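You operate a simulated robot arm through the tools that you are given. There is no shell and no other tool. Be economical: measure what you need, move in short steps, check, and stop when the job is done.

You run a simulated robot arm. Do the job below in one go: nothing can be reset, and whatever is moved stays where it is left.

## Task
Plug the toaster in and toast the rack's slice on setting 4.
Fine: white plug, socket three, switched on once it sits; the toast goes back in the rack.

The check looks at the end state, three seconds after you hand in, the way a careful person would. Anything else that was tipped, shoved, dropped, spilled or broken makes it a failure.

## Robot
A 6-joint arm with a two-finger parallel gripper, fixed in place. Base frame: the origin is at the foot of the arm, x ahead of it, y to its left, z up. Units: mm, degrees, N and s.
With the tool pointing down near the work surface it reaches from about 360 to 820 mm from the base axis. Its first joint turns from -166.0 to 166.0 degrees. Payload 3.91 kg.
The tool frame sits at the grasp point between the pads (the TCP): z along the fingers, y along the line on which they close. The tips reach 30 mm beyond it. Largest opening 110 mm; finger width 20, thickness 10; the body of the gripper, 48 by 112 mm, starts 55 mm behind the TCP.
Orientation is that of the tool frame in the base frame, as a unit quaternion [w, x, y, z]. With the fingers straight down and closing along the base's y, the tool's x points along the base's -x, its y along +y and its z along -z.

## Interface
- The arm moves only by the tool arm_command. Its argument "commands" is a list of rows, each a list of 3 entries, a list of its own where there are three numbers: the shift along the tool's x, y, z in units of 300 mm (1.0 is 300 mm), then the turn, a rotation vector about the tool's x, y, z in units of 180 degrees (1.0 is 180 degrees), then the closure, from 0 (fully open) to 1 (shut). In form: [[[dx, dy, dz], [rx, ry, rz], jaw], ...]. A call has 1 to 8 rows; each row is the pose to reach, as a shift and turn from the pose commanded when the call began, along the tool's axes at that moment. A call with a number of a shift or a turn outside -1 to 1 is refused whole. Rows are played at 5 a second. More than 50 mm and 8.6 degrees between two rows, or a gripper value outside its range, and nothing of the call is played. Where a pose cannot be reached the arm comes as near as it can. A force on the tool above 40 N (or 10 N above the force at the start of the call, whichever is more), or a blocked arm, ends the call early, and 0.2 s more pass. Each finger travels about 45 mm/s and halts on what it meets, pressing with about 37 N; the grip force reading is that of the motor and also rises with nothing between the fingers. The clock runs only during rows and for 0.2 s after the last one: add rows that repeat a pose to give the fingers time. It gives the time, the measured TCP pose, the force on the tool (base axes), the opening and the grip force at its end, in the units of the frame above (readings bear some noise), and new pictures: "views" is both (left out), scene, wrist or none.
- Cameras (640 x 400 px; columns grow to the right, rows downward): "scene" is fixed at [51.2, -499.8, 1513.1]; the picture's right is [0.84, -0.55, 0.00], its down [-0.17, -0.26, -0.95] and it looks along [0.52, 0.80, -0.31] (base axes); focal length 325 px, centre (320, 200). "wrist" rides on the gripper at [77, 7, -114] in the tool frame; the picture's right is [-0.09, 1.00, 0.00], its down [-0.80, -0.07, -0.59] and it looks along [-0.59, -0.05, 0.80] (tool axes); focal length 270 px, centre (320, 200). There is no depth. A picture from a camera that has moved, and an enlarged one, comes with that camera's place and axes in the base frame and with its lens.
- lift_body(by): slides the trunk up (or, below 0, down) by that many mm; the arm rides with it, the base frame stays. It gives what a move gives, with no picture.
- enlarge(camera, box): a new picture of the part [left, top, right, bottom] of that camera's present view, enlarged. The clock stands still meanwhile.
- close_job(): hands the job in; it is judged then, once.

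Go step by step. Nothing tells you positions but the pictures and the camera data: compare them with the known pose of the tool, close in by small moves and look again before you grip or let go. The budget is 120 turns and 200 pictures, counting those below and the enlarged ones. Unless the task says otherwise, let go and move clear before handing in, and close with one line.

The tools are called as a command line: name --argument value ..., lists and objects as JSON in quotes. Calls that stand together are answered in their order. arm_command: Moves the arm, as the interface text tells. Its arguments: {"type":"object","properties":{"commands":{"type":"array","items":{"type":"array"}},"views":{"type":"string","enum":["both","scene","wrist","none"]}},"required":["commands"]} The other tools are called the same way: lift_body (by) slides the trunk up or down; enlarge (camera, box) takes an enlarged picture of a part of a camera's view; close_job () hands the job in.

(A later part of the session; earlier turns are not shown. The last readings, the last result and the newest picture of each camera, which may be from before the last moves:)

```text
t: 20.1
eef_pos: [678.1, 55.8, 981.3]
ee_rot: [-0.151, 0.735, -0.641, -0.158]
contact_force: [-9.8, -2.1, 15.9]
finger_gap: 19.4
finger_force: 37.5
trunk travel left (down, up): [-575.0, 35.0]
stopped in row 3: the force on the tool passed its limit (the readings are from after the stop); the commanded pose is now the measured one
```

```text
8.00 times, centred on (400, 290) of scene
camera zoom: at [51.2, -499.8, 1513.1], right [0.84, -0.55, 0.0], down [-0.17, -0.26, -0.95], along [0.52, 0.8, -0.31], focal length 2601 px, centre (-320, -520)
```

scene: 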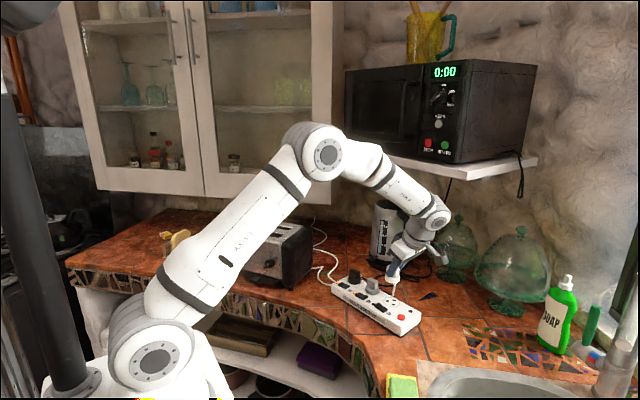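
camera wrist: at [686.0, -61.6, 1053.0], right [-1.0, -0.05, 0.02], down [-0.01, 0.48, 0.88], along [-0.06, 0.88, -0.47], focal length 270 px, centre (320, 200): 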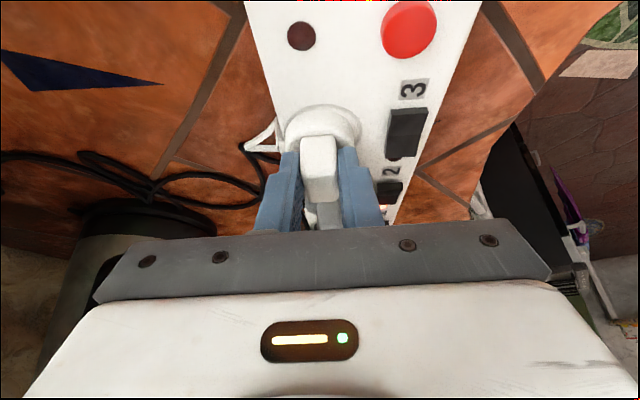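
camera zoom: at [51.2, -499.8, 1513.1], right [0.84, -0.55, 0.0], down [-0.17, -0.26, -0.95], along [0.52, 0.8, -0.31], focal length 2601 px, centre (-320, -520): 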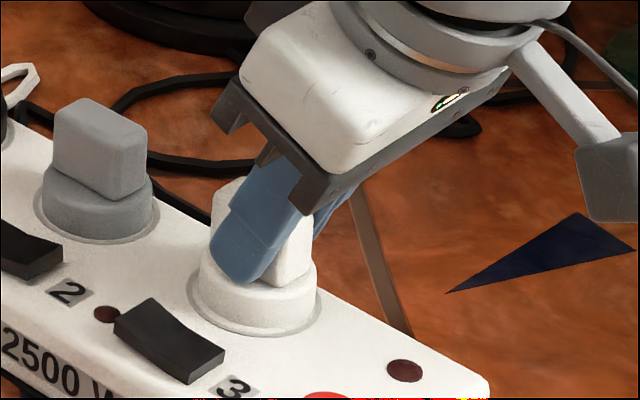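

It's seated. I'll release with a small opening and withdraw along the finger direction.

arm_command --commands '[[[0, 0, 0], [0, 0, 0], 0.7], [[0, 0, 0], [0, 0, 0], 0.65], [[0, 0, 0], [0, 0, 0], 0.65], [[0, 0, -0.07], [0, 0, 0], 0.65], [[0, 0, -0.14], [0, 0, 0], 0.65], [[0, 0, -0.25], [0, 0, 0], 0.65], [[0, 0, -0.36], [0, 0, 0], 0.65]]' --views "both"

enlarge --camera "scene" --box '[325, 260, 425, 340]'

enlarge --camera "wrist" --box '[250, 0, 450, 200]'

```text
t: 21.7
eef_pos: [683.7, 9.0, 1076.2]
ee_rot: [-0.15, 0.736, -0.641, -0.159]
contact_force: [0.0, -0.1, 0.4]
finger_gap: 38.4
finger_force: 0.1
trunk travel left (down, up): [-575.0, 35.0]
camera wrist: at [690.7, -109.7, 1147.7], right [-1.0, -0.05, 0.02], down [-0.01, 0.47, 0.88], along [-0.05, 0.88, -0.47], focal length 270 px, centre (320, 200)
```

scene: 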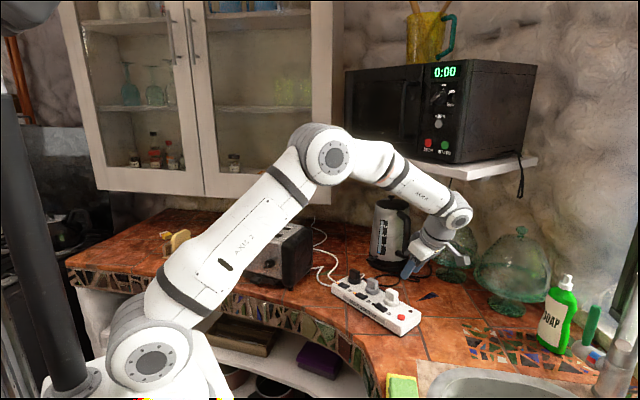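
wrist: 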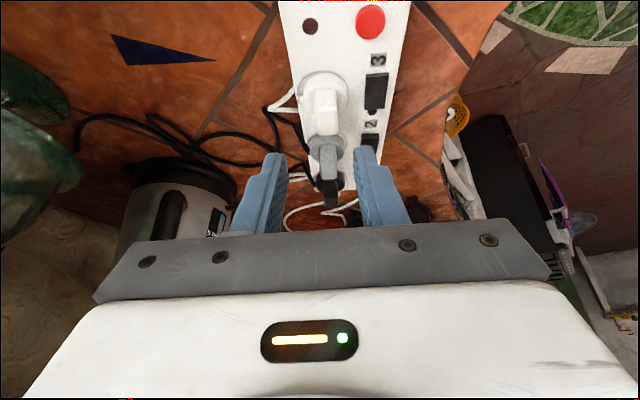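

```text
5.00 times, centred on (375, 300) of scene
camera zoom: at [51.2, -499.8, 1513.1], right [0.84, -0.55, 0.0], down [-0.17, -0.26, -0.95], along [0.52, 0.8, -0.31], focal length 1625 px, centre (45, -300)
```

zoom: 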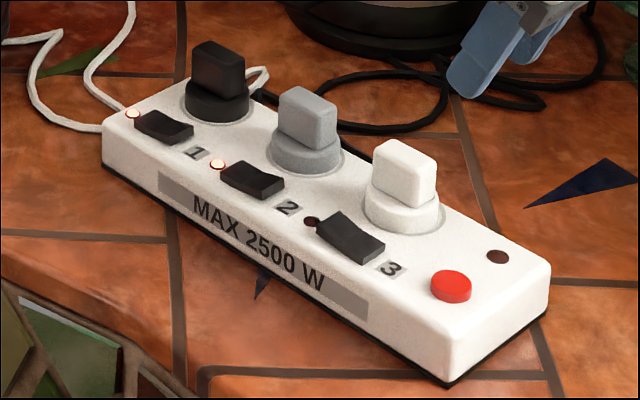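

```text
2.00 times, centred on (350, 100) of wrist
camera zoom: at [690.7, -109.7, 1147.7], right [-1.0, -0.05, 0.02], down [-0.01, 0.47, 0.88], along [-0.05, 0.88, -0.47], focal length 541 px, centre (260, 400)
```

zoom: 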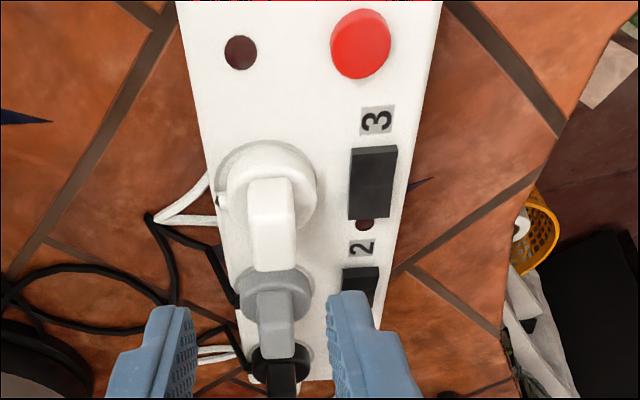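

The plug sits like its neighbours. Now I'm zooming on the rockers to see which end is raised when on and when off.

enlarge --camera "scene" --box '[345, 278, 405, 318]'

enlarge --camera "wrist" --box '[340, 40, 410, 160]'

```text
10.00 times, centred on (375, 298) of scene
camera zoom: at [51.2, -499.8, 1513.1], right [0.84, -0.55, 0.0], down [-0.17, -0.26, -0.95], along [0.52, 0.8, -0.31], focal length 3251 px, centre (-230, -780)
```

zoom: 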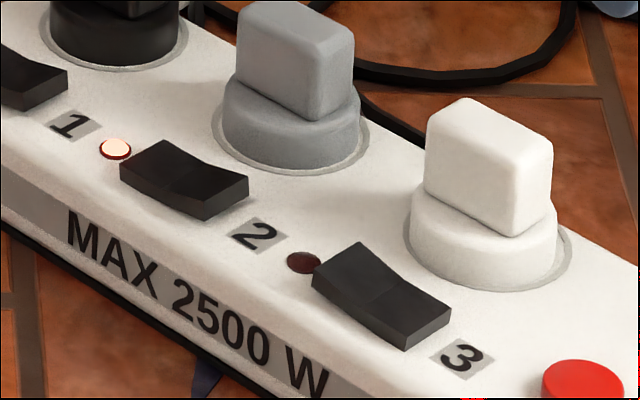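

```text
3.33 times, centred on (375, 100) of wrist
camera zoom: at [690.7, -109.7, 1147.7], right [-1.0, -0.05, 0.02], down [-0.01, 0.47, 0.88], along [-0.05, 0.88, -0.47], focal length 901 px, centre (137, 533)
```

zoom: 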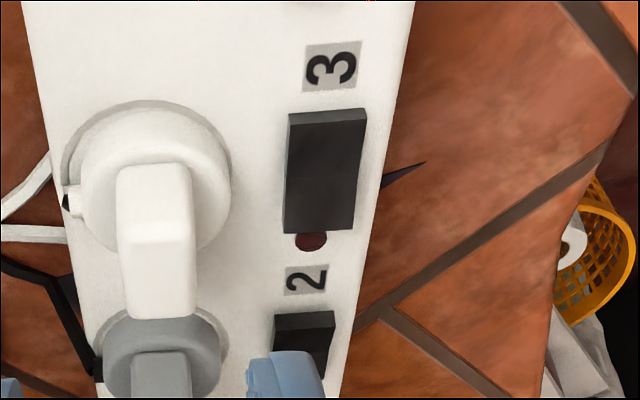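

Rockers that are on have their lamp-side end pressed, and rocker three's lamp-side end (near (624, 72)) is raised. I'll close the fingers, straighten the tool and hover over that end.

arm_command --commands '[[[-0.06, 0.05, 0.028], [0, 0.035, 0], 1], [[-0.121, 0.1, 0.057], [0, 0.07, 0], 1], [[-0.174, 0.14, 0.1], [0, 0.105, 0], 1], [[-0.194, 0.167, 0.146], [0, 0.14, 0], 1], [[-0.145, 0.167, 0.252], [0, 0.14, 0], 1], [[-0.117, 0.167, 0.312], [0, 0.14, 0], 1], [[-0.117, 0.167, 0.312], [0, 0.14, 0], 1]]' --views "wrist"

enlarge --camera "scene" --box '[345, 258, 425, 318]'

enlarge --camera "wrist" --box '[250, 80, 390, 220]'

```text
t: 23.3
eef_pos: [625.8, 74.7, 1004.1]
ee_rot: [-0.006, 0.752, -0.659, 0.006]
contact_force: [-0.4, 0.1, 0.0]
finger_gap: 0.0
finger_force: 36.7
trunk travel left (down, up): [-575.0, 35.0]
camera wrist: at [626.4, -2.0, 1119.0], right [-1.0, -0.04, -0.02], down [-0.05, 0.8, 0.6], along [-0.01, 0.6, -0.8], focal length 270 px, centre (320, 200)
```

wrist: 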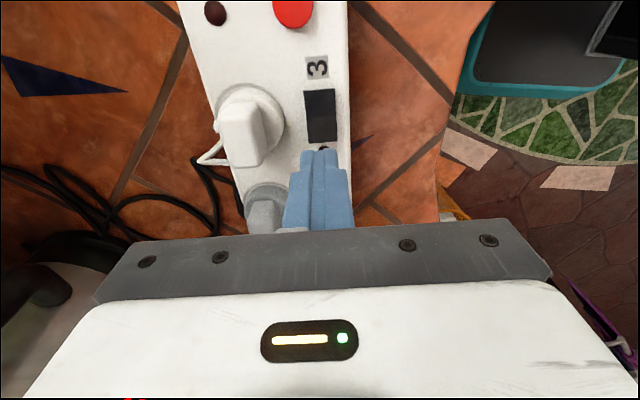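

```text
6.67 times, centred on (385, 288) of scene
camera zoom: at [51.2, -499.8, 1513.1], right [0.84, -0.55, 0.0], down [-0.17, -0.26, -0.95], along [0.52, 0.8, -0.31], focal length 2167 px, centre (-113, -387)
```

zoom: 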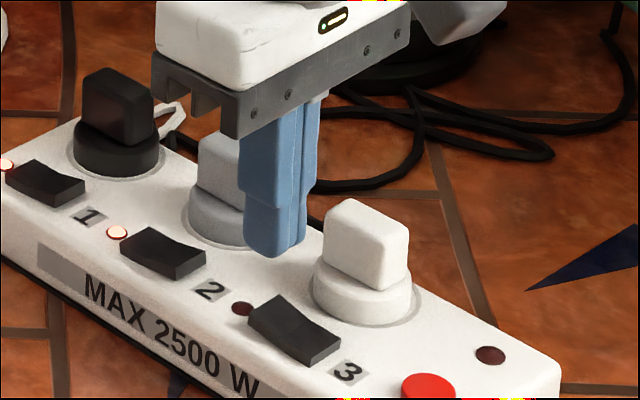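

```text
2.86 times, centred on (320, 150) of wrist
camera zoom: at [626.4, -2.0, 1119.0], right [-1.0, -0.04, -0.02], down [-0.05, 0.8, 0.6], along [-0.01, 0.6, -0.8], focal length 772 px, centre (320, 343)
```

zoom: 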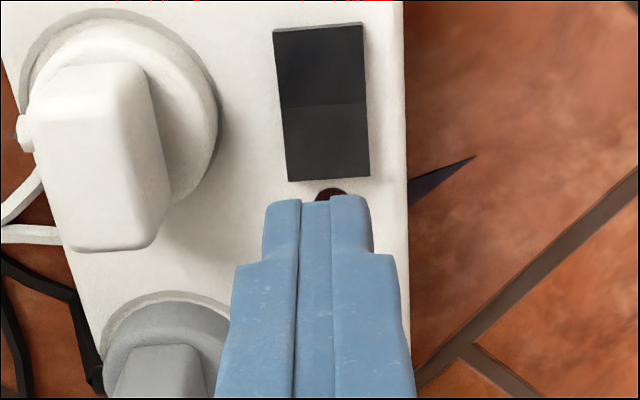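

Aligned over the lamp-side half, so I'm pressing down in small steps.

arm_command --commands '[[[0.008, 0.003, 0.045], [0, 0, 0], 1], [[0.008, 0.003, 0.085], [0, 0, 0], 1], [[0.008, 0.003, 0.095], [0, 0, 0], 1], [[0.008, 0.003, 0.103], [0, 0, 0], 1], [[0.008, 0.003, 0.111], [0, 0, 0], 1], [[0.008, 0.003, 0.119], [0, 0, 0], 1], [[0.008, 0.003, 0.125], [0, 0, 0], 1]]' --views "wrist"

enlarge --camera "scene" --box '[345, 258, 425, 318]'

```text
t: 24.9
eef_pos: [627.3, 73.5, 972.6]
ee_rot: [-0.011, 0.752, -0.658, 0.009]
contact_force: [1.0, 1.0, 37.0]
finger_gap: 0.1
finger_force: 36.8
trunk travel left (down, up): [-575.0, 35.0]
camera wrist: at [626.9, -4.0, 1088.3], right [-1.0, -0.04, -0.03], down [-0.05, 0.8, 0.6], along [0.0, 0.6, -0.8], focal length 270 px, centre (320, 200)
```

wrist: 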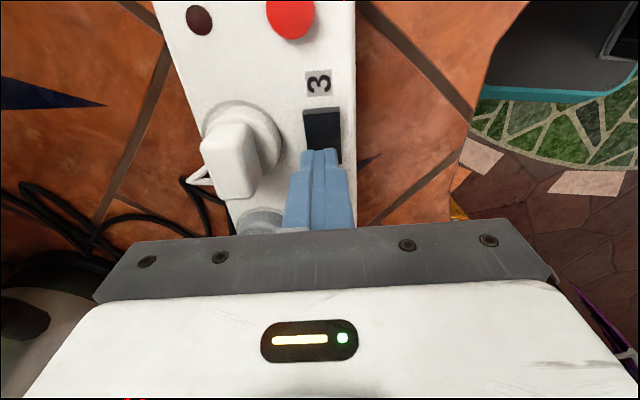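

```text
6.67 times, centred on (385, 288) of scene
camera zoom: at [51.2, -499.8, 1513.1], right [0.84, -0.55, 0.0], down [-0.17, -0.26, -0.95], along [0.52, 0.8, -0.31], focal length 2167 px, centre (-113, -387)
```

zoom: 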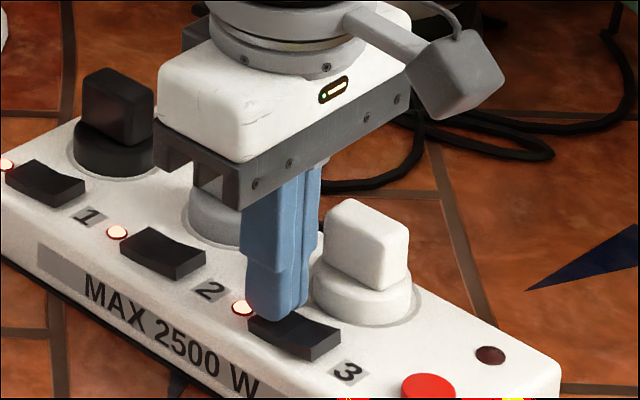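

Lamp three is lit and the other two are unchanged. I'll back off upwards and look at the dial closely.

arm_command --commands '[[[0, 0, -0.1], [0, 0, 0], 1], [[0, 0, -0.25], [0, 0, 0], 1], [[0, 0, -0.4], [0, 0, 0], 1], [[0, 0, -0.5], [0, 0, 0], 1]]' --views "none"

enlarge --camera "scene" --box '[245, 240, 305, 290]'

enlarge --camera "scene" --box '[220, 205, 440, 335]'

```text
t: 25.9
eef_pos: [624.1, 74.9, 1117.0]
ee_rot: [-0.007, 0.752, -0.659, 0.006]
contact_force: [-1.4, 0.1, 0.2]
finger_gap: 0.0
finger_force: 37.0
trunk travel left (down, up): [-575.0, 35.0]
```

```text
8.00 times, centred on (275, 265) of scene
camera zoom: at [51.2, -499.8, 1513.1], right [0.84, -0.55, 0.0], down [-0.17, -0.26, -0.95], along [0.52, 0.8, -0.31], focal length 2601 px, centre (680, -320)
```

zoom: 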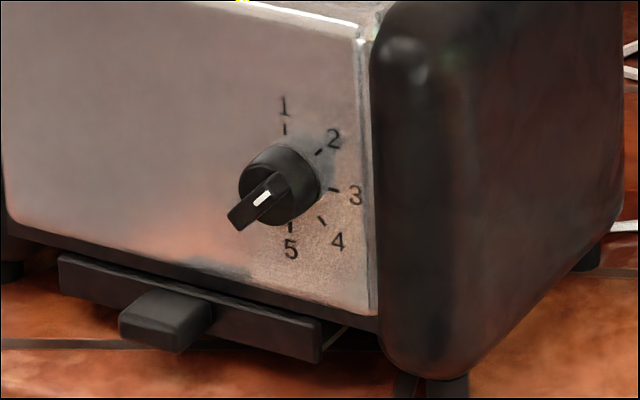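

```text
2.91 times, centred on (330, 270) of scene
camera zoom: at [51.2, -499.8, 1513.1], right [0.84, -0.55, 0.0], down [-0.17, -0.26, -0.95], along [0.52, 0.8, -0.31], focal length 946 px, centre (291, -4)
```

zoom: 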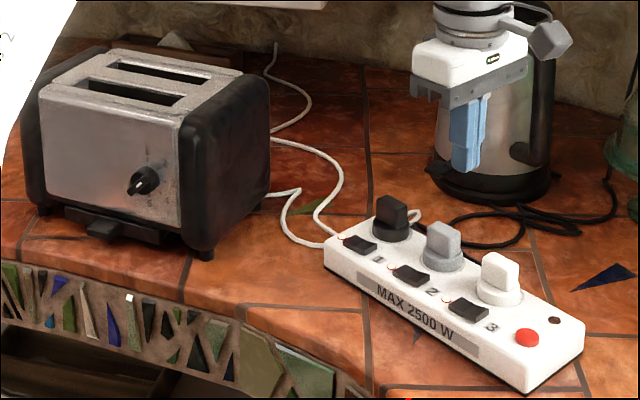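

The dial seems to point at 2, so it needs a 90° clockwise turn. I'll move toward the front of the toaster and turn the wrist, to approach the dial with horizontal fingers.

arm_command --commands '[[[-0.08, 0.113, -0.026], [0, 0, -0.047], 0.8], [[-0.161, 0.226, -0.053], [0, 0, -0.0945], 0.7], [[-0.241, 0.338, -0.079], [0, 0, -0.142], 0.7], [[-0.322, 0.451, -0.105], [0, 0, -0.189], 0.7], [[-0.402, 0.564, -0.131], [0, 0, -0.236], 0.7], [[-0.482, 0.677, -0.158], [0, 0, -0.2835], 0.7], [[-0.563, 0.789, -0.184], [0, 0, -0.331], 0.7], [[-0.643, 0.902, -0.21], [0, 0, -0.378], 0.7]]' --views "scene"

```text
t: 27.7
eef_pos: [328.2, 228.9, 1176.6]
ee_rot: [-0.003, 0.992, -0.124, 0.01]
contact_force: [-0.9, 0.1, -0.2]
finger_gap: 32.6
finger_force: 0.1
trunk travel left (down, up): [-575.0, 35.0]
```

scene: 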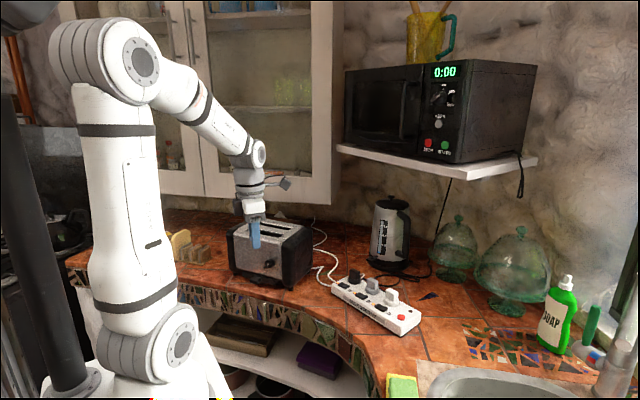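

Now I'm pitching the tool up toward horizontal, in line with the dial and above toaster height.

arm_command --commands '[[[0.005, -0.05, 0], [0.034, 0.032, 0], 0.7], [[0.01, -0.1, 0], [0.068, 0.064, 0], 0.7], [[0.015, -0.15, 0], [0.102, 0.0955, 0], 0.7], [[0.02, -0.2, 0], [0.136, 0.1275, 0], 0.7], [[0.025, -0.25, 0], [0.17, 0.159, 0], 0.7], [[0.031, -0.3, 0], [0.204, 0.191, 0], 0.7], [[0.036, -0.35, 0], [0.238, 0.223, 0], 0.7], [[0.041, -0.399, 0], [0.272, 0.255, 0], 0.7]]' --views "both"

```text
t: 29.5
eef_pos: [370.7, 342.1, 1176.6]
ee_rot: [-0.356, 0.822, -0.101, 0.433]
contact_force: [-0.4, 0.2, -0.6]
finger_gap: 33.0
finger_force: 0.2
trunk travel left (down, up): [-575.0, 35.0]
camera wrist: at [329.1, 244.9, 1265.0], right [0.09, -0.68, -0.73], down [-0.96, 0.14, -0.24], along [0.27, 0.72, -0.64], focal length 270 px, centre (320, 200)
```

scene: 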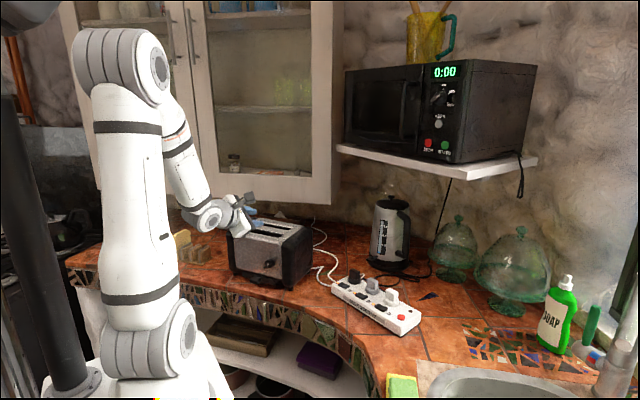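
wrist: 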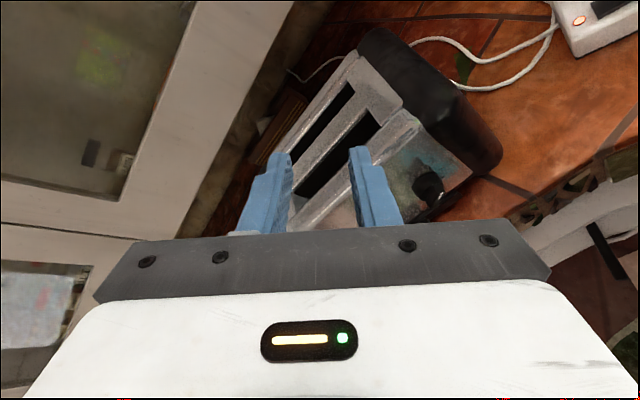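

arm_command --commands '[[[0, 0, 0], [0.031, 0.029, 0], 0.7], [[0, 0, 0], [0.062, 0.058, 0], 0.7], [[0, 0, 0], [0.0925, 0.0867, 0], 0.7], [[0, 0, 0], [0.0925, 0.0867, 0], 0.7]]' --views "wrist"

```text
t: 30.5
eef_pos: [382.4, 360.7, 1179.1]
ee_rot: [-0.451, 0.696, -0.086, 0.551]
contact_force: [-0.2, 0.1, -0.5]
finger_gap: 32.8
finger_force: 0.1
out of reach, approached as far as the arm can: row 1, 2, 3, 4
trunk travel left (down, up): [-575.0, 35.0]
camera wrist: at [318.5, 249.3, 1226.4], right [0.35, -0.52, -0.78], down [-0.83, 0.22, -0.51], along [0.43, 0.83, -0.36], focal length 270 px, centre (320, 200)
```

wrist: 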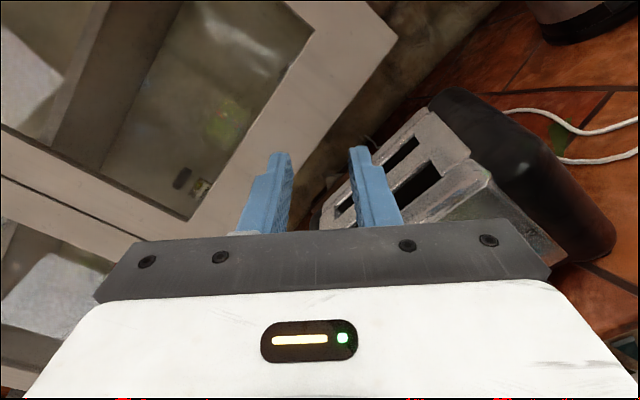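

The tool is horizontal, but the arm is folded near its limit here. I'll rise and back off with the arm, then lower it with the trunk.

arm_command --commands '[[[0.07, -0.062, -0.028], [0, 0, 0], 0.7], [[0.137, -0.124, -0.056], [0, 0, 0], 0.7], [[0.205, -0.186, -0.085], [0, 0, 0], 0.7], [[0.273, -0.248, -0.113], [0, 0, 0], 0.7], [[0.273, -0.248, -0.113], [0, 0, 0], 0.7]]' --views "wrist"

```text
t: 31.7
eef_pos: [359.1, 337.7, 1290.6]
ee_rot: [-0.451, 0.697, -0.087, 0.55]
contact_force: [-0.4, 0.8, -0.2]
finger_gap: 32.8
finger_force: 0.1
out of reach, approached as far as the arm can: row 1, 2, 3
trunk travel left (down, up): [-575.0, 35.0]
camera wrist: at [294.3, 225.6, 1338.1], right [0.34, -0.52, -0.78], down [-0.83, 0.22, -0.51], along [0.43, 0.83, -0.36], focal length 270 px, centre (320, 200)
```

wrist: 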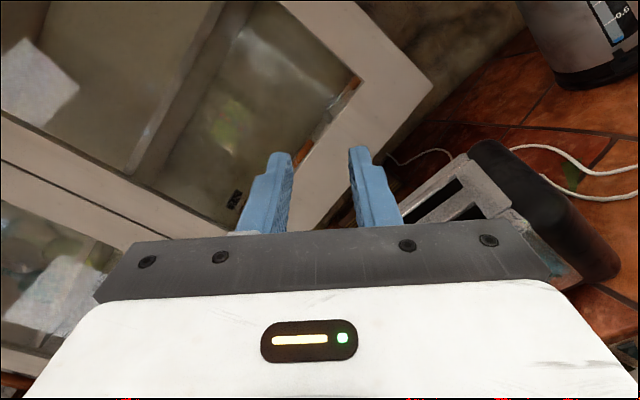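

lift_body --by -190

arm_command --commands '[[[0, 0, 0], [0, 0, 0], 0.7]]' --views "both"

enlarge --camera "wrist" --box '[360, 130, 500, 230]'

```text
t: 33.8
eef_pos: [358.0, 337.5, 1100.6]
ee_rot: [-0.453, 0.697, -0.086, 0.55]
contact_force: [-0.5, 0.5, -0.5]
finger_gap: 32.8
finger_force: 0.1
trunk travel left (down, up): [-385.0, 225.0]
```

```text
t: 34.2
eef_pos: [359.3, 337.9, 1101.8]
ee_rot: [-0.453, 0.696, -0.085, 0.551]
contact_force: [-0.5, -0.6, -0.1]
finger_gap: 33.1
finger_force: 0.1
trunk travel left (down, up): [-385.0, 225.0]
camera wrist: at [294.1, 225.4, 1148.1], right [0.34, -0.52, -0.78], down [-0.83, 0.22, -0.51], along [0.43, 0.83, -0.36], focal length 270 px, centre (320, 200)
```

scene: 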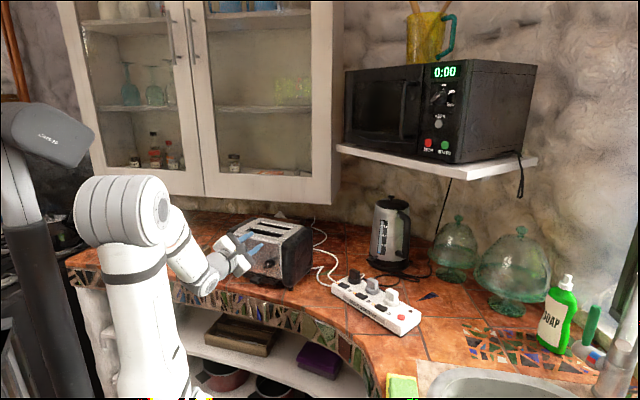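
wrist: 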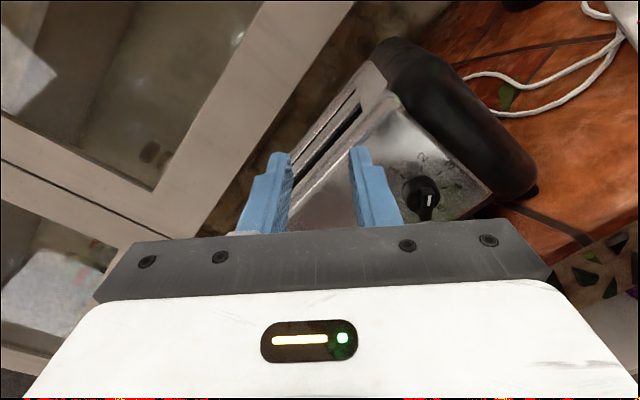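

```text
4.00 times, centred on (430, 180) of wrist
camera zoom: at [294.1, 225.4, 1148.1], right [0.34, -0.52, -0.78], down [-0.83, 0.22, -0.51], along [0.43, 0.83, -0.36], focal length 1081 px, centre (-120, 280)
```

zoom: 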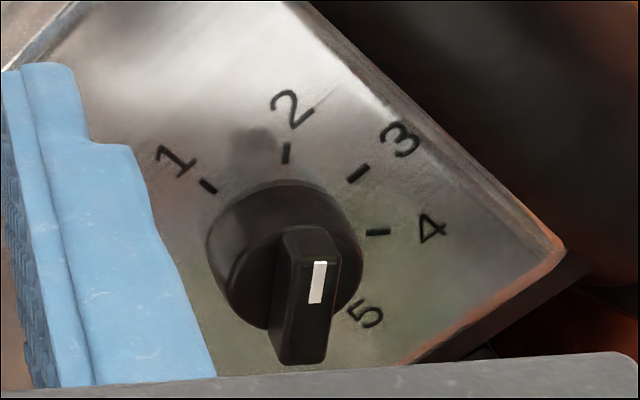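

From matching the digits in both views, the dial axis sits at about (427, 368, 1002), the face points along az 215°, and the bar points at 2 with its front 22 mm out. I'm lowering the trunk 100 mm and lining up.

lift_body --by -99

arm_command --commands '[[[0.017, 0.015, -0.002], [0.005, -0.005, 0], 0.7], [[0.033, 0.031, -0.005], [0.0107, -0.0112, 0], 0.7], [[0.033, 0.031, -0.005], [0.0107, -0.0112, 0], 0.7]]' --views "both"

enlarge --camera "wrist" --box '[250, 120, 390, 220]'

enlarge --camera "scene" --box '[220, 220, 320, 300]'

```text
t: 35.5
eef_pos: [359.8, 337.6, 1002.0]
ee_rot: [-0.452, 0.696, -0.086, 0.551]
contact_force: [0.4, -1.5, -0.5]
finger_gap: 33.0
finger_force: 0.1
trunk travel left (down, up): [-286.0, 324.0]
```

```text
t: 36.3
eef_pos: [368.9, 332.1, 1007.3]
ee_rot: [-0.465, 0.699, -0.069, 0.539]
contact_force: [0.9, -0.5, -0.5]
finger_gap: 32.7
finger_force: 0.1
out of reach, approached as far as the arm can: row 1, 2, 3
trunk travel left (down, up): [-286.0, 324.0]
camera wrist: at [310.2, 217.7, 1054.3], right [0.37, -0.5, -0.78], down [-0.84, 0.18, -0.51], along [0.39, 0.85, -0.36], focal length 270 px, centre (320, 200)
```

scene: 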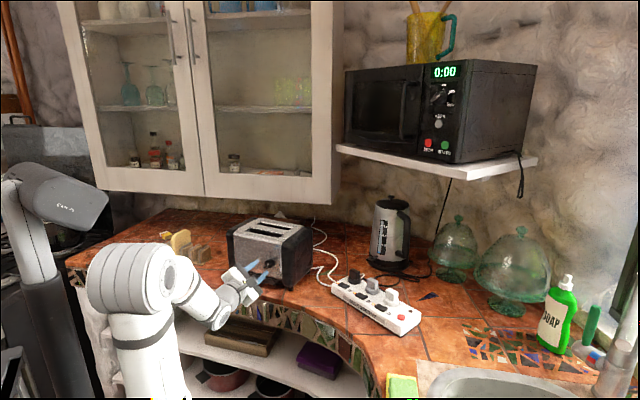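
wrist: 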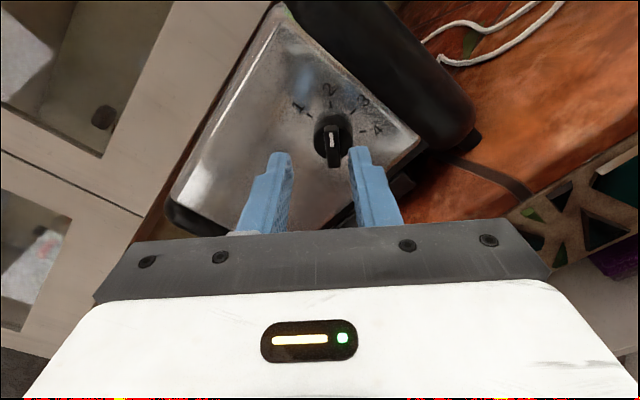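

```text
4.00 times, centred on (320, 170) of wrist
camera zoom: at [310.2, 217.7, 1054.3], right [0.37, -0.5, -0.78], down [-0.84, 0.18, -0.51], along [0.39, 0.85, -0.36], focal length 1081 px, centre (320, 320)
```

zoom: 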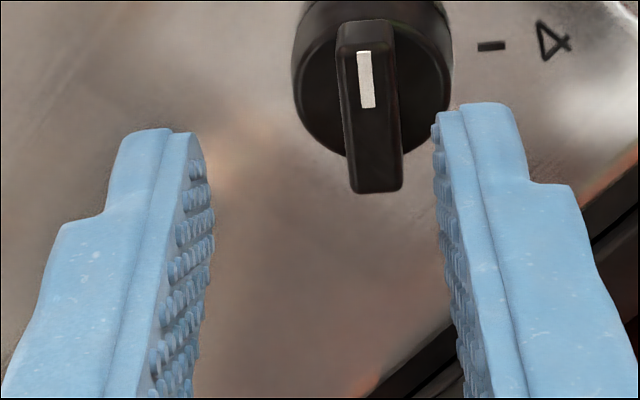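

```text
5.00 times, centred on (270, 260) of scene
camera zoom: at [51.2, -499.8, 1513.1], right [0.84, -0.55, 0.0], down [-0.17, -0.26, -0.95], along [0.52, 0.8, -0.31], focal length 1625 px, centre (570, -100)
```

zoom: 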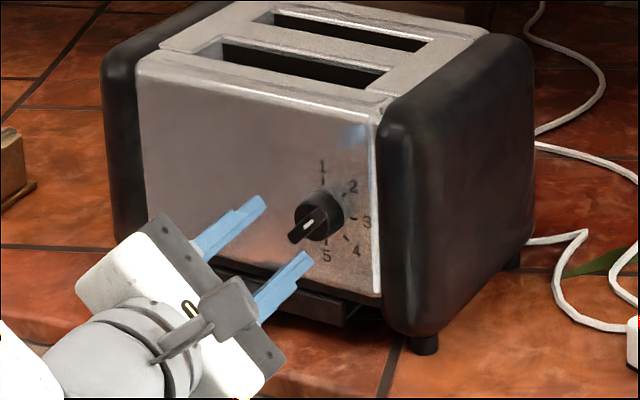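

The white mark points at 2, and the fingers straddle the bar's level. I'm moving half way in to check centring.

arm_command --commands '[[[0, 0, 0.025], [0, 0, 0], 0.7], [[0, 0, 0.05], [0, 0, 0], 0.7], [[0, 0, 0.05], [0, 0, 0], 0.7]]' --views "wrist"

enlarge --camera "wrist" --box '[250, 100, 390, 220]'

enlarge --camera "scene" --box '[240, 235, 300, 285]'

```text
t: 37.1
eef_pos: [383.5, 342.5, 1006.2]
ee_rot: [-0.467, 0.698, -0.069, 0.539]
contact_force: [0.1, -0.3, -0.3]
finger_gap: 32.8
finger_force: 0.1
trunk travel left (down, up): [-286.0, 324.0]
camera wrist: at [323.3, 225.7, 1054.8], right [0.37, -0.5, -0.78], down [-0.84, 0.18, -0.51], along [0.39, 0.85, -0.36], focal length 270 px, centre (320, 200)
```

wrist: 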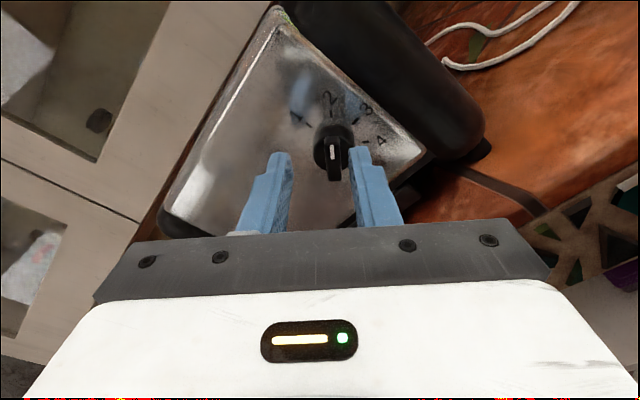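

```text
3.33 times, centred on (320, 160) of wrist
camera zoom: at [323.3, 225.7, 1054.8], right [0.37, -0.5, -0.78], down [-0.84, 0.18, -0.51], along [0.39, 0.85, -0.36], focal length 901 px, centre (320, 333)
```

zoom: 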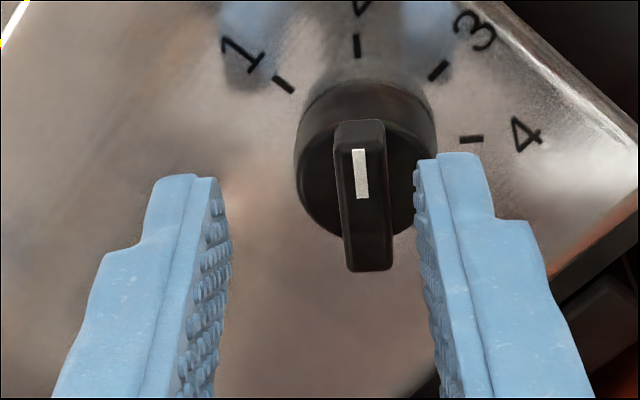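

```text
8.00 times, centred on (270, 260) of scene
camera zoom: at [51.2, -499.8, 1513.1], right [0.84, -0.55, 0.0], down [-0.17, -0.26, -0.95], along [0.52, 0.8, -0.31], focal length 2601 px, centre (720, -280)
```

zoom: 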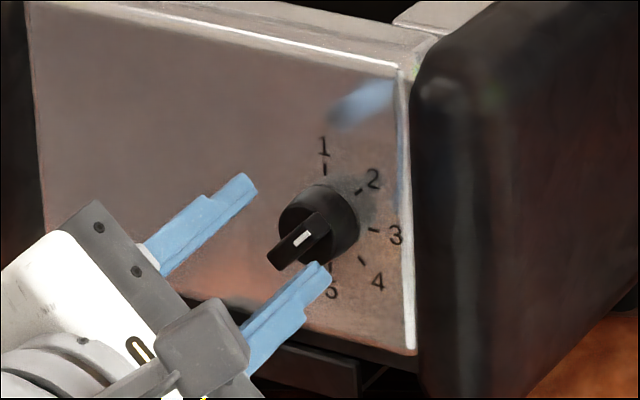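

The bar is about 7.5 mm to the +y side of the finger centreline. I'll correct that, then move in 10 mm and look.

arm_command --commands '[[[0.007, 0.025, 0], [0, 0, 0], 0.7], [[0.007, 0.025, 0.017], [0, 0, 0], 0.7], [[0.007, 0.025, 0.034], [0, 0, 0], 0.7], [[0.007, 0.025, 0.034], [0, 0, 0], 0.7]]' --views "wrist"

enlarge --camera "wrist" --box '[250, 100, 390, 220]'

enlarge --camera "scene" --box '[240, 235, 300, 285]'

```text
t: 38.1
eef_pos: [394.3, 341.7, 1004.3]
ee_rot: [-0.465, 0.698, -0.069, 0.54]
contact_force: [-0.4, 0.3, -0.4]
finger_gap: 33.1
finger_force: 0.2
trunk travel left (down, up): [-286.0, 324.0]
camera wrist: at [335.7, 226.2, 1050.9], right [0.37, -0.5, -0.78], down [-0.84, 0.18, -0.51], along [0.39, 0.85, -0.36], focal length 270 px, centre (320, 200)
```

wrist: 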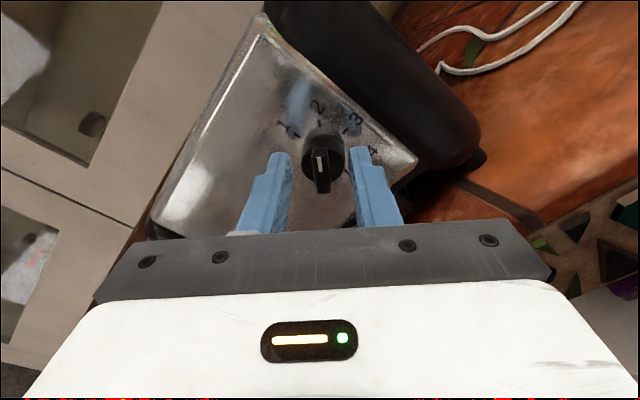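

```text
3.33 times, centred on (320, 160) of wrist
camera zoom: at [335.7, 226.2, 1050.9], right [0.37, -0.5, -0.78], down [-0.84, 0.18, -0.51], along [0.39, 0.85, -0.36], focal length 901 px, centre (320, 333)
```

zoom: 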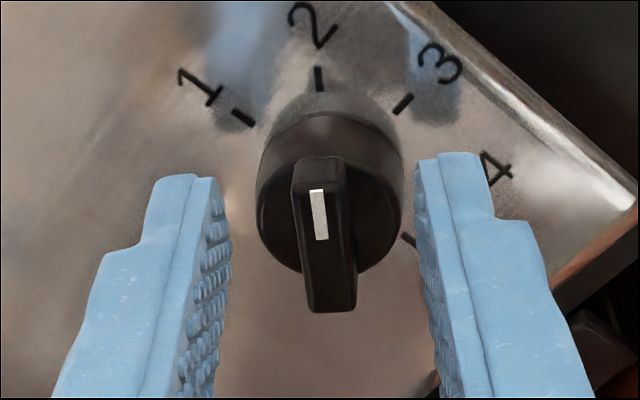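

```text
8.00 times, centred on (270, 260) of scene
camera zoom: at [51.2, -499.8, 1513.1], right [0.84, -0.55, 0.0], down [-0.17, -0.26, -0.95], along [0.52, 0.8, -0.31], focal length 2601 px, centre (720, -280)
```

zoom: 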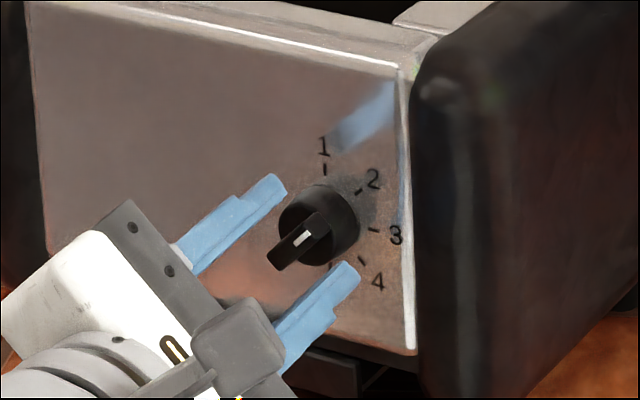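

The bar is now centred, with about 9 mm of overlap. I'm closing on it.

arm_command --commands '[[[0, 0, 0], [0, 0, 0], 0.85], [[0, 0, 0], [0, 0, 0], 0.95], [[0, 0, 0], [0, 0, 0], 1], [[0, 0, 0], [0, 0, 0], 1]]' --views "wrist"

enlarge --camera "wrist" --box '[250, 100, 390, 220]'

```text
t: 39.1
eef_pos: [394.7, 340.8, 1002.4]
ee_rot: [-0.464, 0.699, -0.069, 0.539]
contact_force: [-0.4, -1.5, -0.2]
finger_gap: 9.7
finger_force: 36.4
trunk travel left (down, up): [-286.0, 324.0]
camera wrist: at [335.8, 226.0, 1050.8], right [0.37, -0.5, -0.78], down [-0.84, 0.18, -0.51], along [0.39, 0.85, -0.36], focal length 270 px, centre (320, 200)
```

wrist: 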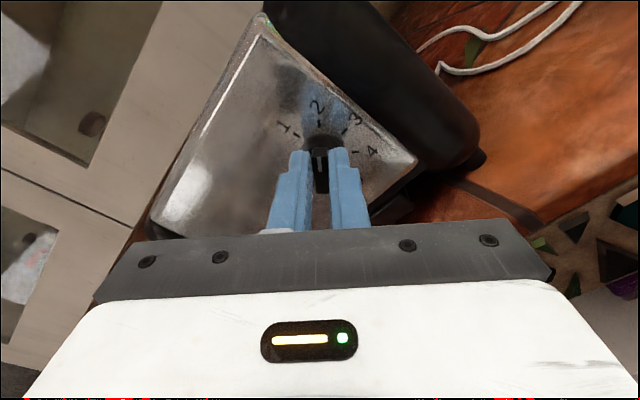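

```text
3.33 times, centred on (320, 160) of wrist
camera zoom: at [335.8, 226.0, 1050.8], right [0.37, -0.5, -0.78], down [-0.84, 0.18, -0.51], along [0.39, 0.85, -0.36], focal length 901 px, centre (320, 333)
```

zoom: 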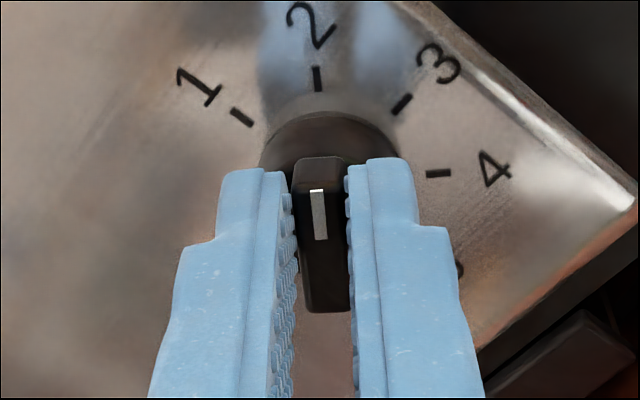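

Gripped at 9.7 mm. I'm turning clockwise by 67° first, watching the force.

arm_command --commands '[[[0, 0, 0], [0, 0, 0.0465], 1], [[0, 0, 0], [0, 0, 0.093], 1], [[0, 0, 0], [0, 0, 0.1395], 1], [[0, 0, 0], [0, 0, 0.186], 1], [[0, 0, 0], [0, 0, 0.2325], 1], [[0, 0, 0], [0, 0, 0.279], 1], [[0, 0, 0], [0, 0, 0.3255], 1], [[0, 0, 0], [0, 0, 0.372], 1]]' --views "wrist"

enlarge --camera "wrist" --box '[250, 100, 390, 220]'

enlarge --camera "scene" --box '[240, 235, 300, 285]'

```text
t: 40.9
eef_pos: [395.4, 341.9, 1003.0]
ee_rot: [0.685, -0.545, 0.444, -0.192]
contact_force: [3.3, 2.1, -15.6]
finger_gap: 9.4
finger_force: 36.6
trunk travel left (down, up): [-286.0, 324.0]
camera wrist: at [341.4, 221.7, 965.0], right [-0.27, 0.4, -0.88], down [-0.9, 0.23, 0.38], along [0.35, 0.89, 0.29], focal length 270 px, centre (320, 200)
```

wrist: 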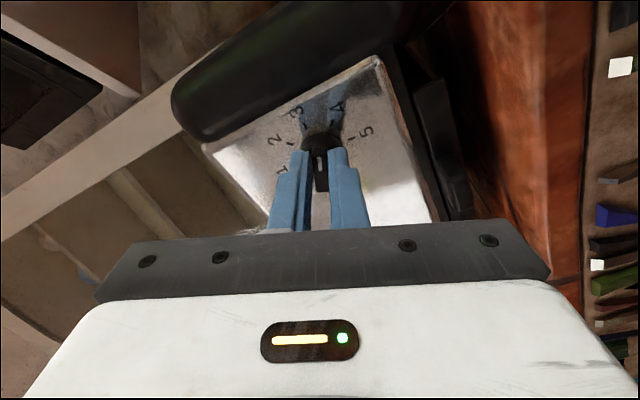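

```text
3.33 times, centred on (320, 160) of wrist
camera zoom: at [341.4, 221.7, 965.0], right [-0.27, 0.4, -0.88], down [-0.9, 0.23, 0.38], along [0.35, 0.89, 0.29], focal length 901 px, centre (320, 333)
```

zoom: 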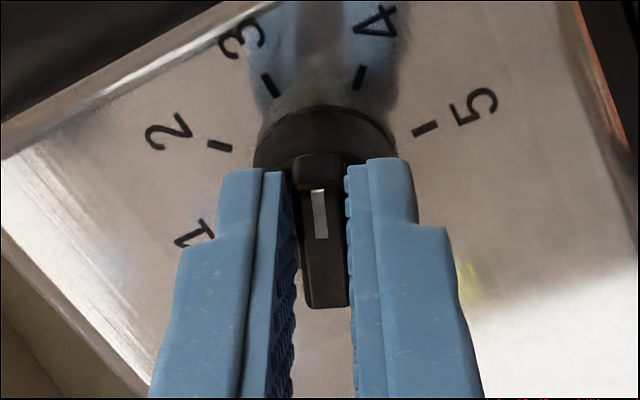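

```text
8.00 times, centred on (270, 260) of scene
camera zoom: at [51.2, -499.8, 1513.1], right [0.84, -0.55, 0.0], down [-0.17, -0.26, -0.95], along [0.52, 0.8, -0.31], focal length 2601 px, centre (720, -280)
```

zoom: 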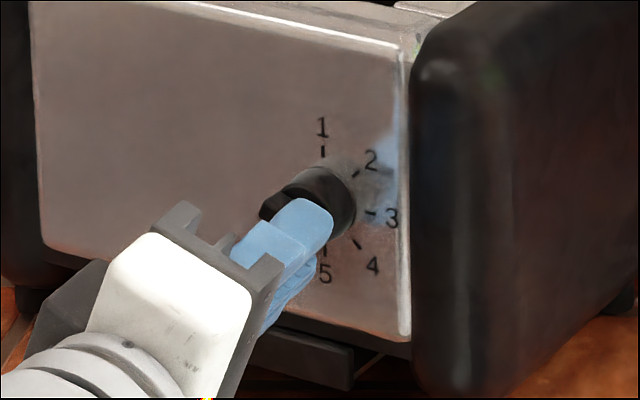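

The dial turns, but the toaster's front was lifted a few mm because the grip is off the dial axis. I'll ease the tool down to relieve this, checking the force.

arm_command --commands '[[[0.0027, 0.006, 0], [0, 0, 0], 1], [[0.0053, 0.0122, 0], [0, 0, 0], 1], [[0.008, 0.0183, 0], [0, 0, 0], 1], [[0.008, 0.0183, 0], [0, 0, 0], 1]]' --views "none"

enlarge --camera "scene" --box '[240, 235, 300, 285]'

```text
t: 41.9
eef_pos: [394.7, 341.9, 998.4]
ee_rot: [0.687, -0.545, 0.441, -0.193]
contact_force: [-8.4, -3.0, -1.7]
finger_gap: 9.4
finger_force: 37.0
trunk travel left (down, up): [-286.0, 324.0]
```

```text
8.00 times, centred on (270, 260) of scene
camera zoom: at [51.2, -499.8, 1513.1], right [0.84, -0.55, 0.0], down [-0.17, -0.26, -0.95], along [0.52, 0.8, -0.31], focal length 2601 px, centre (720, -280)
```

zoom: 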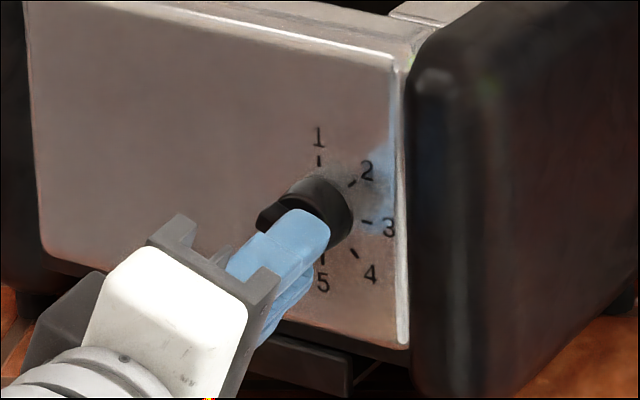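

The vertical load is gone. I'm finishing the last 23° about the dial's axis, with a slight pull-back to relieve the push.

arm_command --commands '[[[0, 0.002, -0.003], [0, 0, 0.0317], 1], [[-0.0005, 0.004, -0.004], [0, 0, 0.0634], 1], [[-0.001, 0.006, -0.004], [0, 0, 0.095], 1], [[-0.0017, 0.0083, -0.004], [0, 0, 0.127], 1], [[-0.0017, 0.0083, -0.004], [0, 0, 0.127], 1]]' --views "wrist"

enlarge --camera "wrist" --box '[250, 100, 390, 220]'

enlarge --camera "scene" --box '[240, 235, 300, 285]'

```text
t: 43.1
eef_pos: [392.0, 343.1, 995.2]
ee_rot: [0.71, -0.447, 0.542, -0.053]
contact_force: [-3.9, 6.2, -4.9]
finger_gap: 9.6
finger_force: 36.8
trunk travel left (down, up): [-286.0, 324.0]
camera wrist: at [327.5, 238.4, 934.2], right [-0.44, 0.64, -0.63], down [-0.78, 0.06, 0.62], along [0.44, 0.76, 0.48], focal length 270 px, centre (320, 200)
```

wrist: 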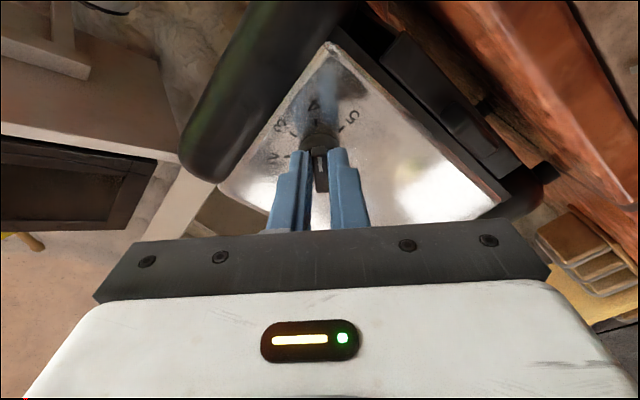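

```text
3.33 times, centred on (320, 160) of wrist
camera zoom: at [327.5, 238.4, 934.2], right [-0.44, 0.64, -0.63], down [-0.78, 0.06, 0.62], along [0.44, 0.76, 0.48], focal length 901 px, centre (320, 333)
```

zoom: 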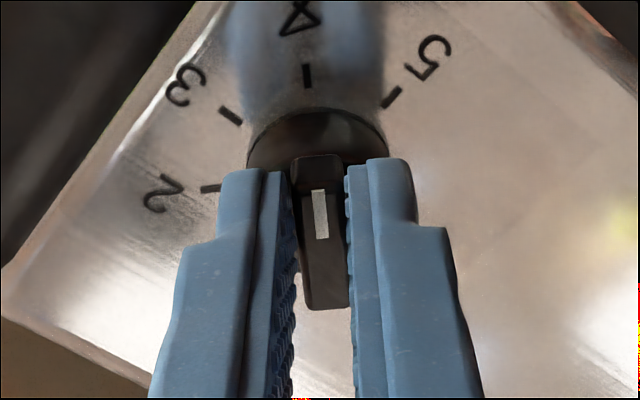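

```text
8.00 times, centred on (270, 260) of scene
camera zoom: at [51.2, -499.8, 1513.1], right [0.84, -0.55, 0.0], down [-0.17, -0.26, -0.95], along [0.52, 0.8, -0.31], focal length 2601 px, centre (720, -280)
```

zoom: 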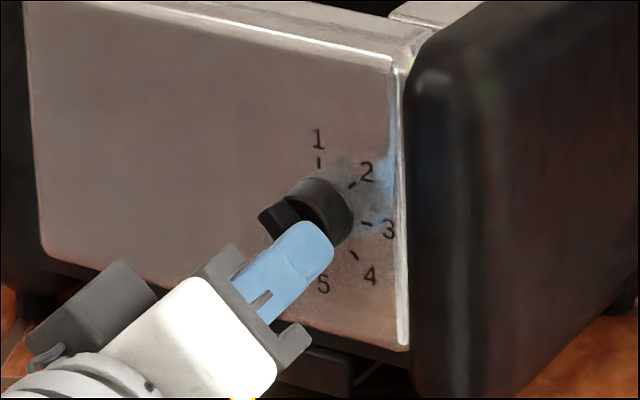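

The pointer now lines up with 4. I'm releasing and backing straight off.

arm_command --commands '[[[0, 0, 0], [0, 0, 0], 0.85], [[0, 0, 0], [0, 0, 0], 0.75], [[0, 0, 0], [0, 0, 0], 0.7], [[0, 0, -0.05], [0, 0, 0], 0.7], [[0, 0, -0.1], [0, 0, 0], 0.7]]' --views "both"

enlarge --camera "wrist" --box '[250, 80, 390, 200]'

enlarge --camera "scene" --box '[220, 205, 320, 295]'

```text
t: 44.3
eef_pos: [373.9, 333.9, 1000.0]
ee_rot: [0.71, -0.448, 0.542, -0.053]
contact_force: [-0.1, -0.5, 0.2]
finger_gap: 33.2
finger_force: 0.2
out of reach, approached as far as the arm can: row 5
trunk travel left (down, up): [-286.0, 324.0]
camera wrist: at [309.7, 228.6, 939.7], right [-0.44, 0.64, -0.63], down [-0.78, 0.06, 0.62], along [0.44, 0.76, 0.47], focal length 270 px, centre (320, 200)
```

scene: 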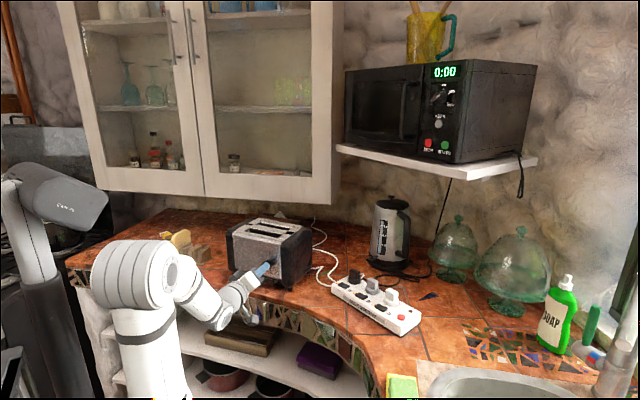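
wrist: 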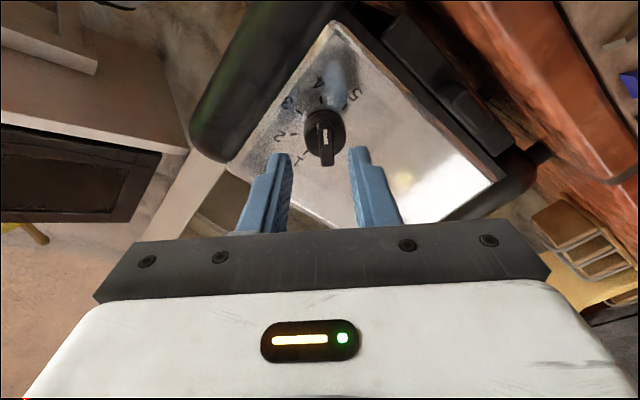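

```text
3.33 times, centred on (320, 140) of wrist
camera zoom: at [309.7, 228.6, 939.7], right [-0.44, 0.64, -0.63], down [-0.78, 0.06, 0.62], along [0.44, 0.76, 0.47], focal length 901 px, centre (320, 400)
```

zoom: 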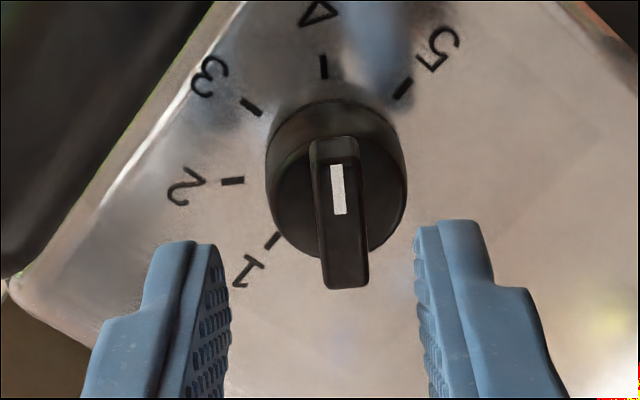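

```text
4.44 times, centred on (270, 250) of scene
camera zoom: at [51.2, -499.8, 1513.1], right [0.84, -0.55, 0.0], down [-0.17, -0.26, -0.95], along [0.52, 0.8, -0.31], focal length 1445 px, centre (542, -22)
```

zoom: 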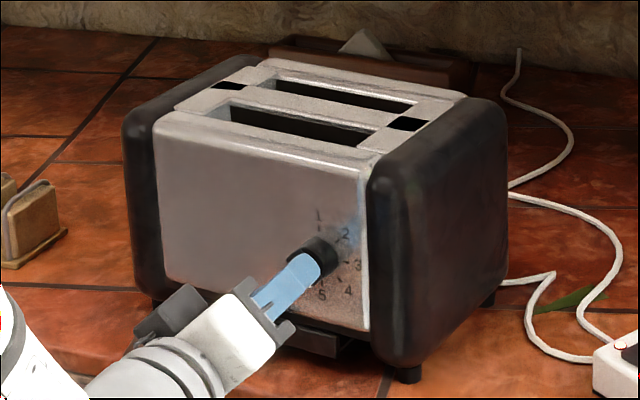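

The dial is on 4 with the bar free. I'm raising the trunk and pitching the tool back down to fetch the slice.

lift_body --by 290

arm_command --commands '[[[0, 0, 0], [-0.0327, 0.034, 0], 0.5], [[0, 0, 0], [-0.0655, 0.068, 0], 0.5], [[0, 0, 0], [-0.098, 0.102, 0], 0.5], [[0, 0, 0], [-0.131, 0.136, 0], 0.5], [[0, 0, 0], [-0.164, 0.17, 0], 0.5], [[0, 0, 0], [-0.196, 0.204, 0], 0.5], [[0, 0, 0], [-0.229, 0.2385, 0], 0.5], [[0, 0, 0], [-0.262, 0.2725, 0], 0.5]]' --views "none"

enlarge --camera "scene" --box '[210, 200, 340, 300]'

```text
t: 47.2
eef_pos: [374.9, 333.2, 1290.9]
ee_rot: [0.71, -0.446, 0.543, -0.054]
contact_force: [0.2, 0.4, 0.0]
finger_gap: 33.0
finger_force: 0.1
trunk travel left (down, up): [-576.0, 34.0]
```

```text
t: 49.0
eef_pos: [374.7, 333.7, 1290.4]
ee_rot: [0.195, -0.624, 0.757, -0.014]
contact_force: [0.7, -0.8, -0.3]
finger_gap: 54.8
finger_force: 0.1
trunk travel left (down, up): [-576.0, 34.0]
```

```text
4.00 times, centred on (275, 250) of scene
camera zoom: at [51.2, -499.8, 1513.1], right [0.84, -0.55, 0.0], down [-0.17, -0.26, -0.95], along [0.52, 0.8, -0.31], focal length 1300 px, centre (500, 0)
```

zoom: 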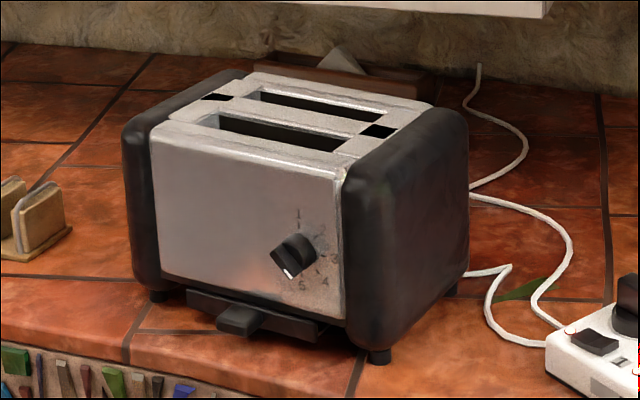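

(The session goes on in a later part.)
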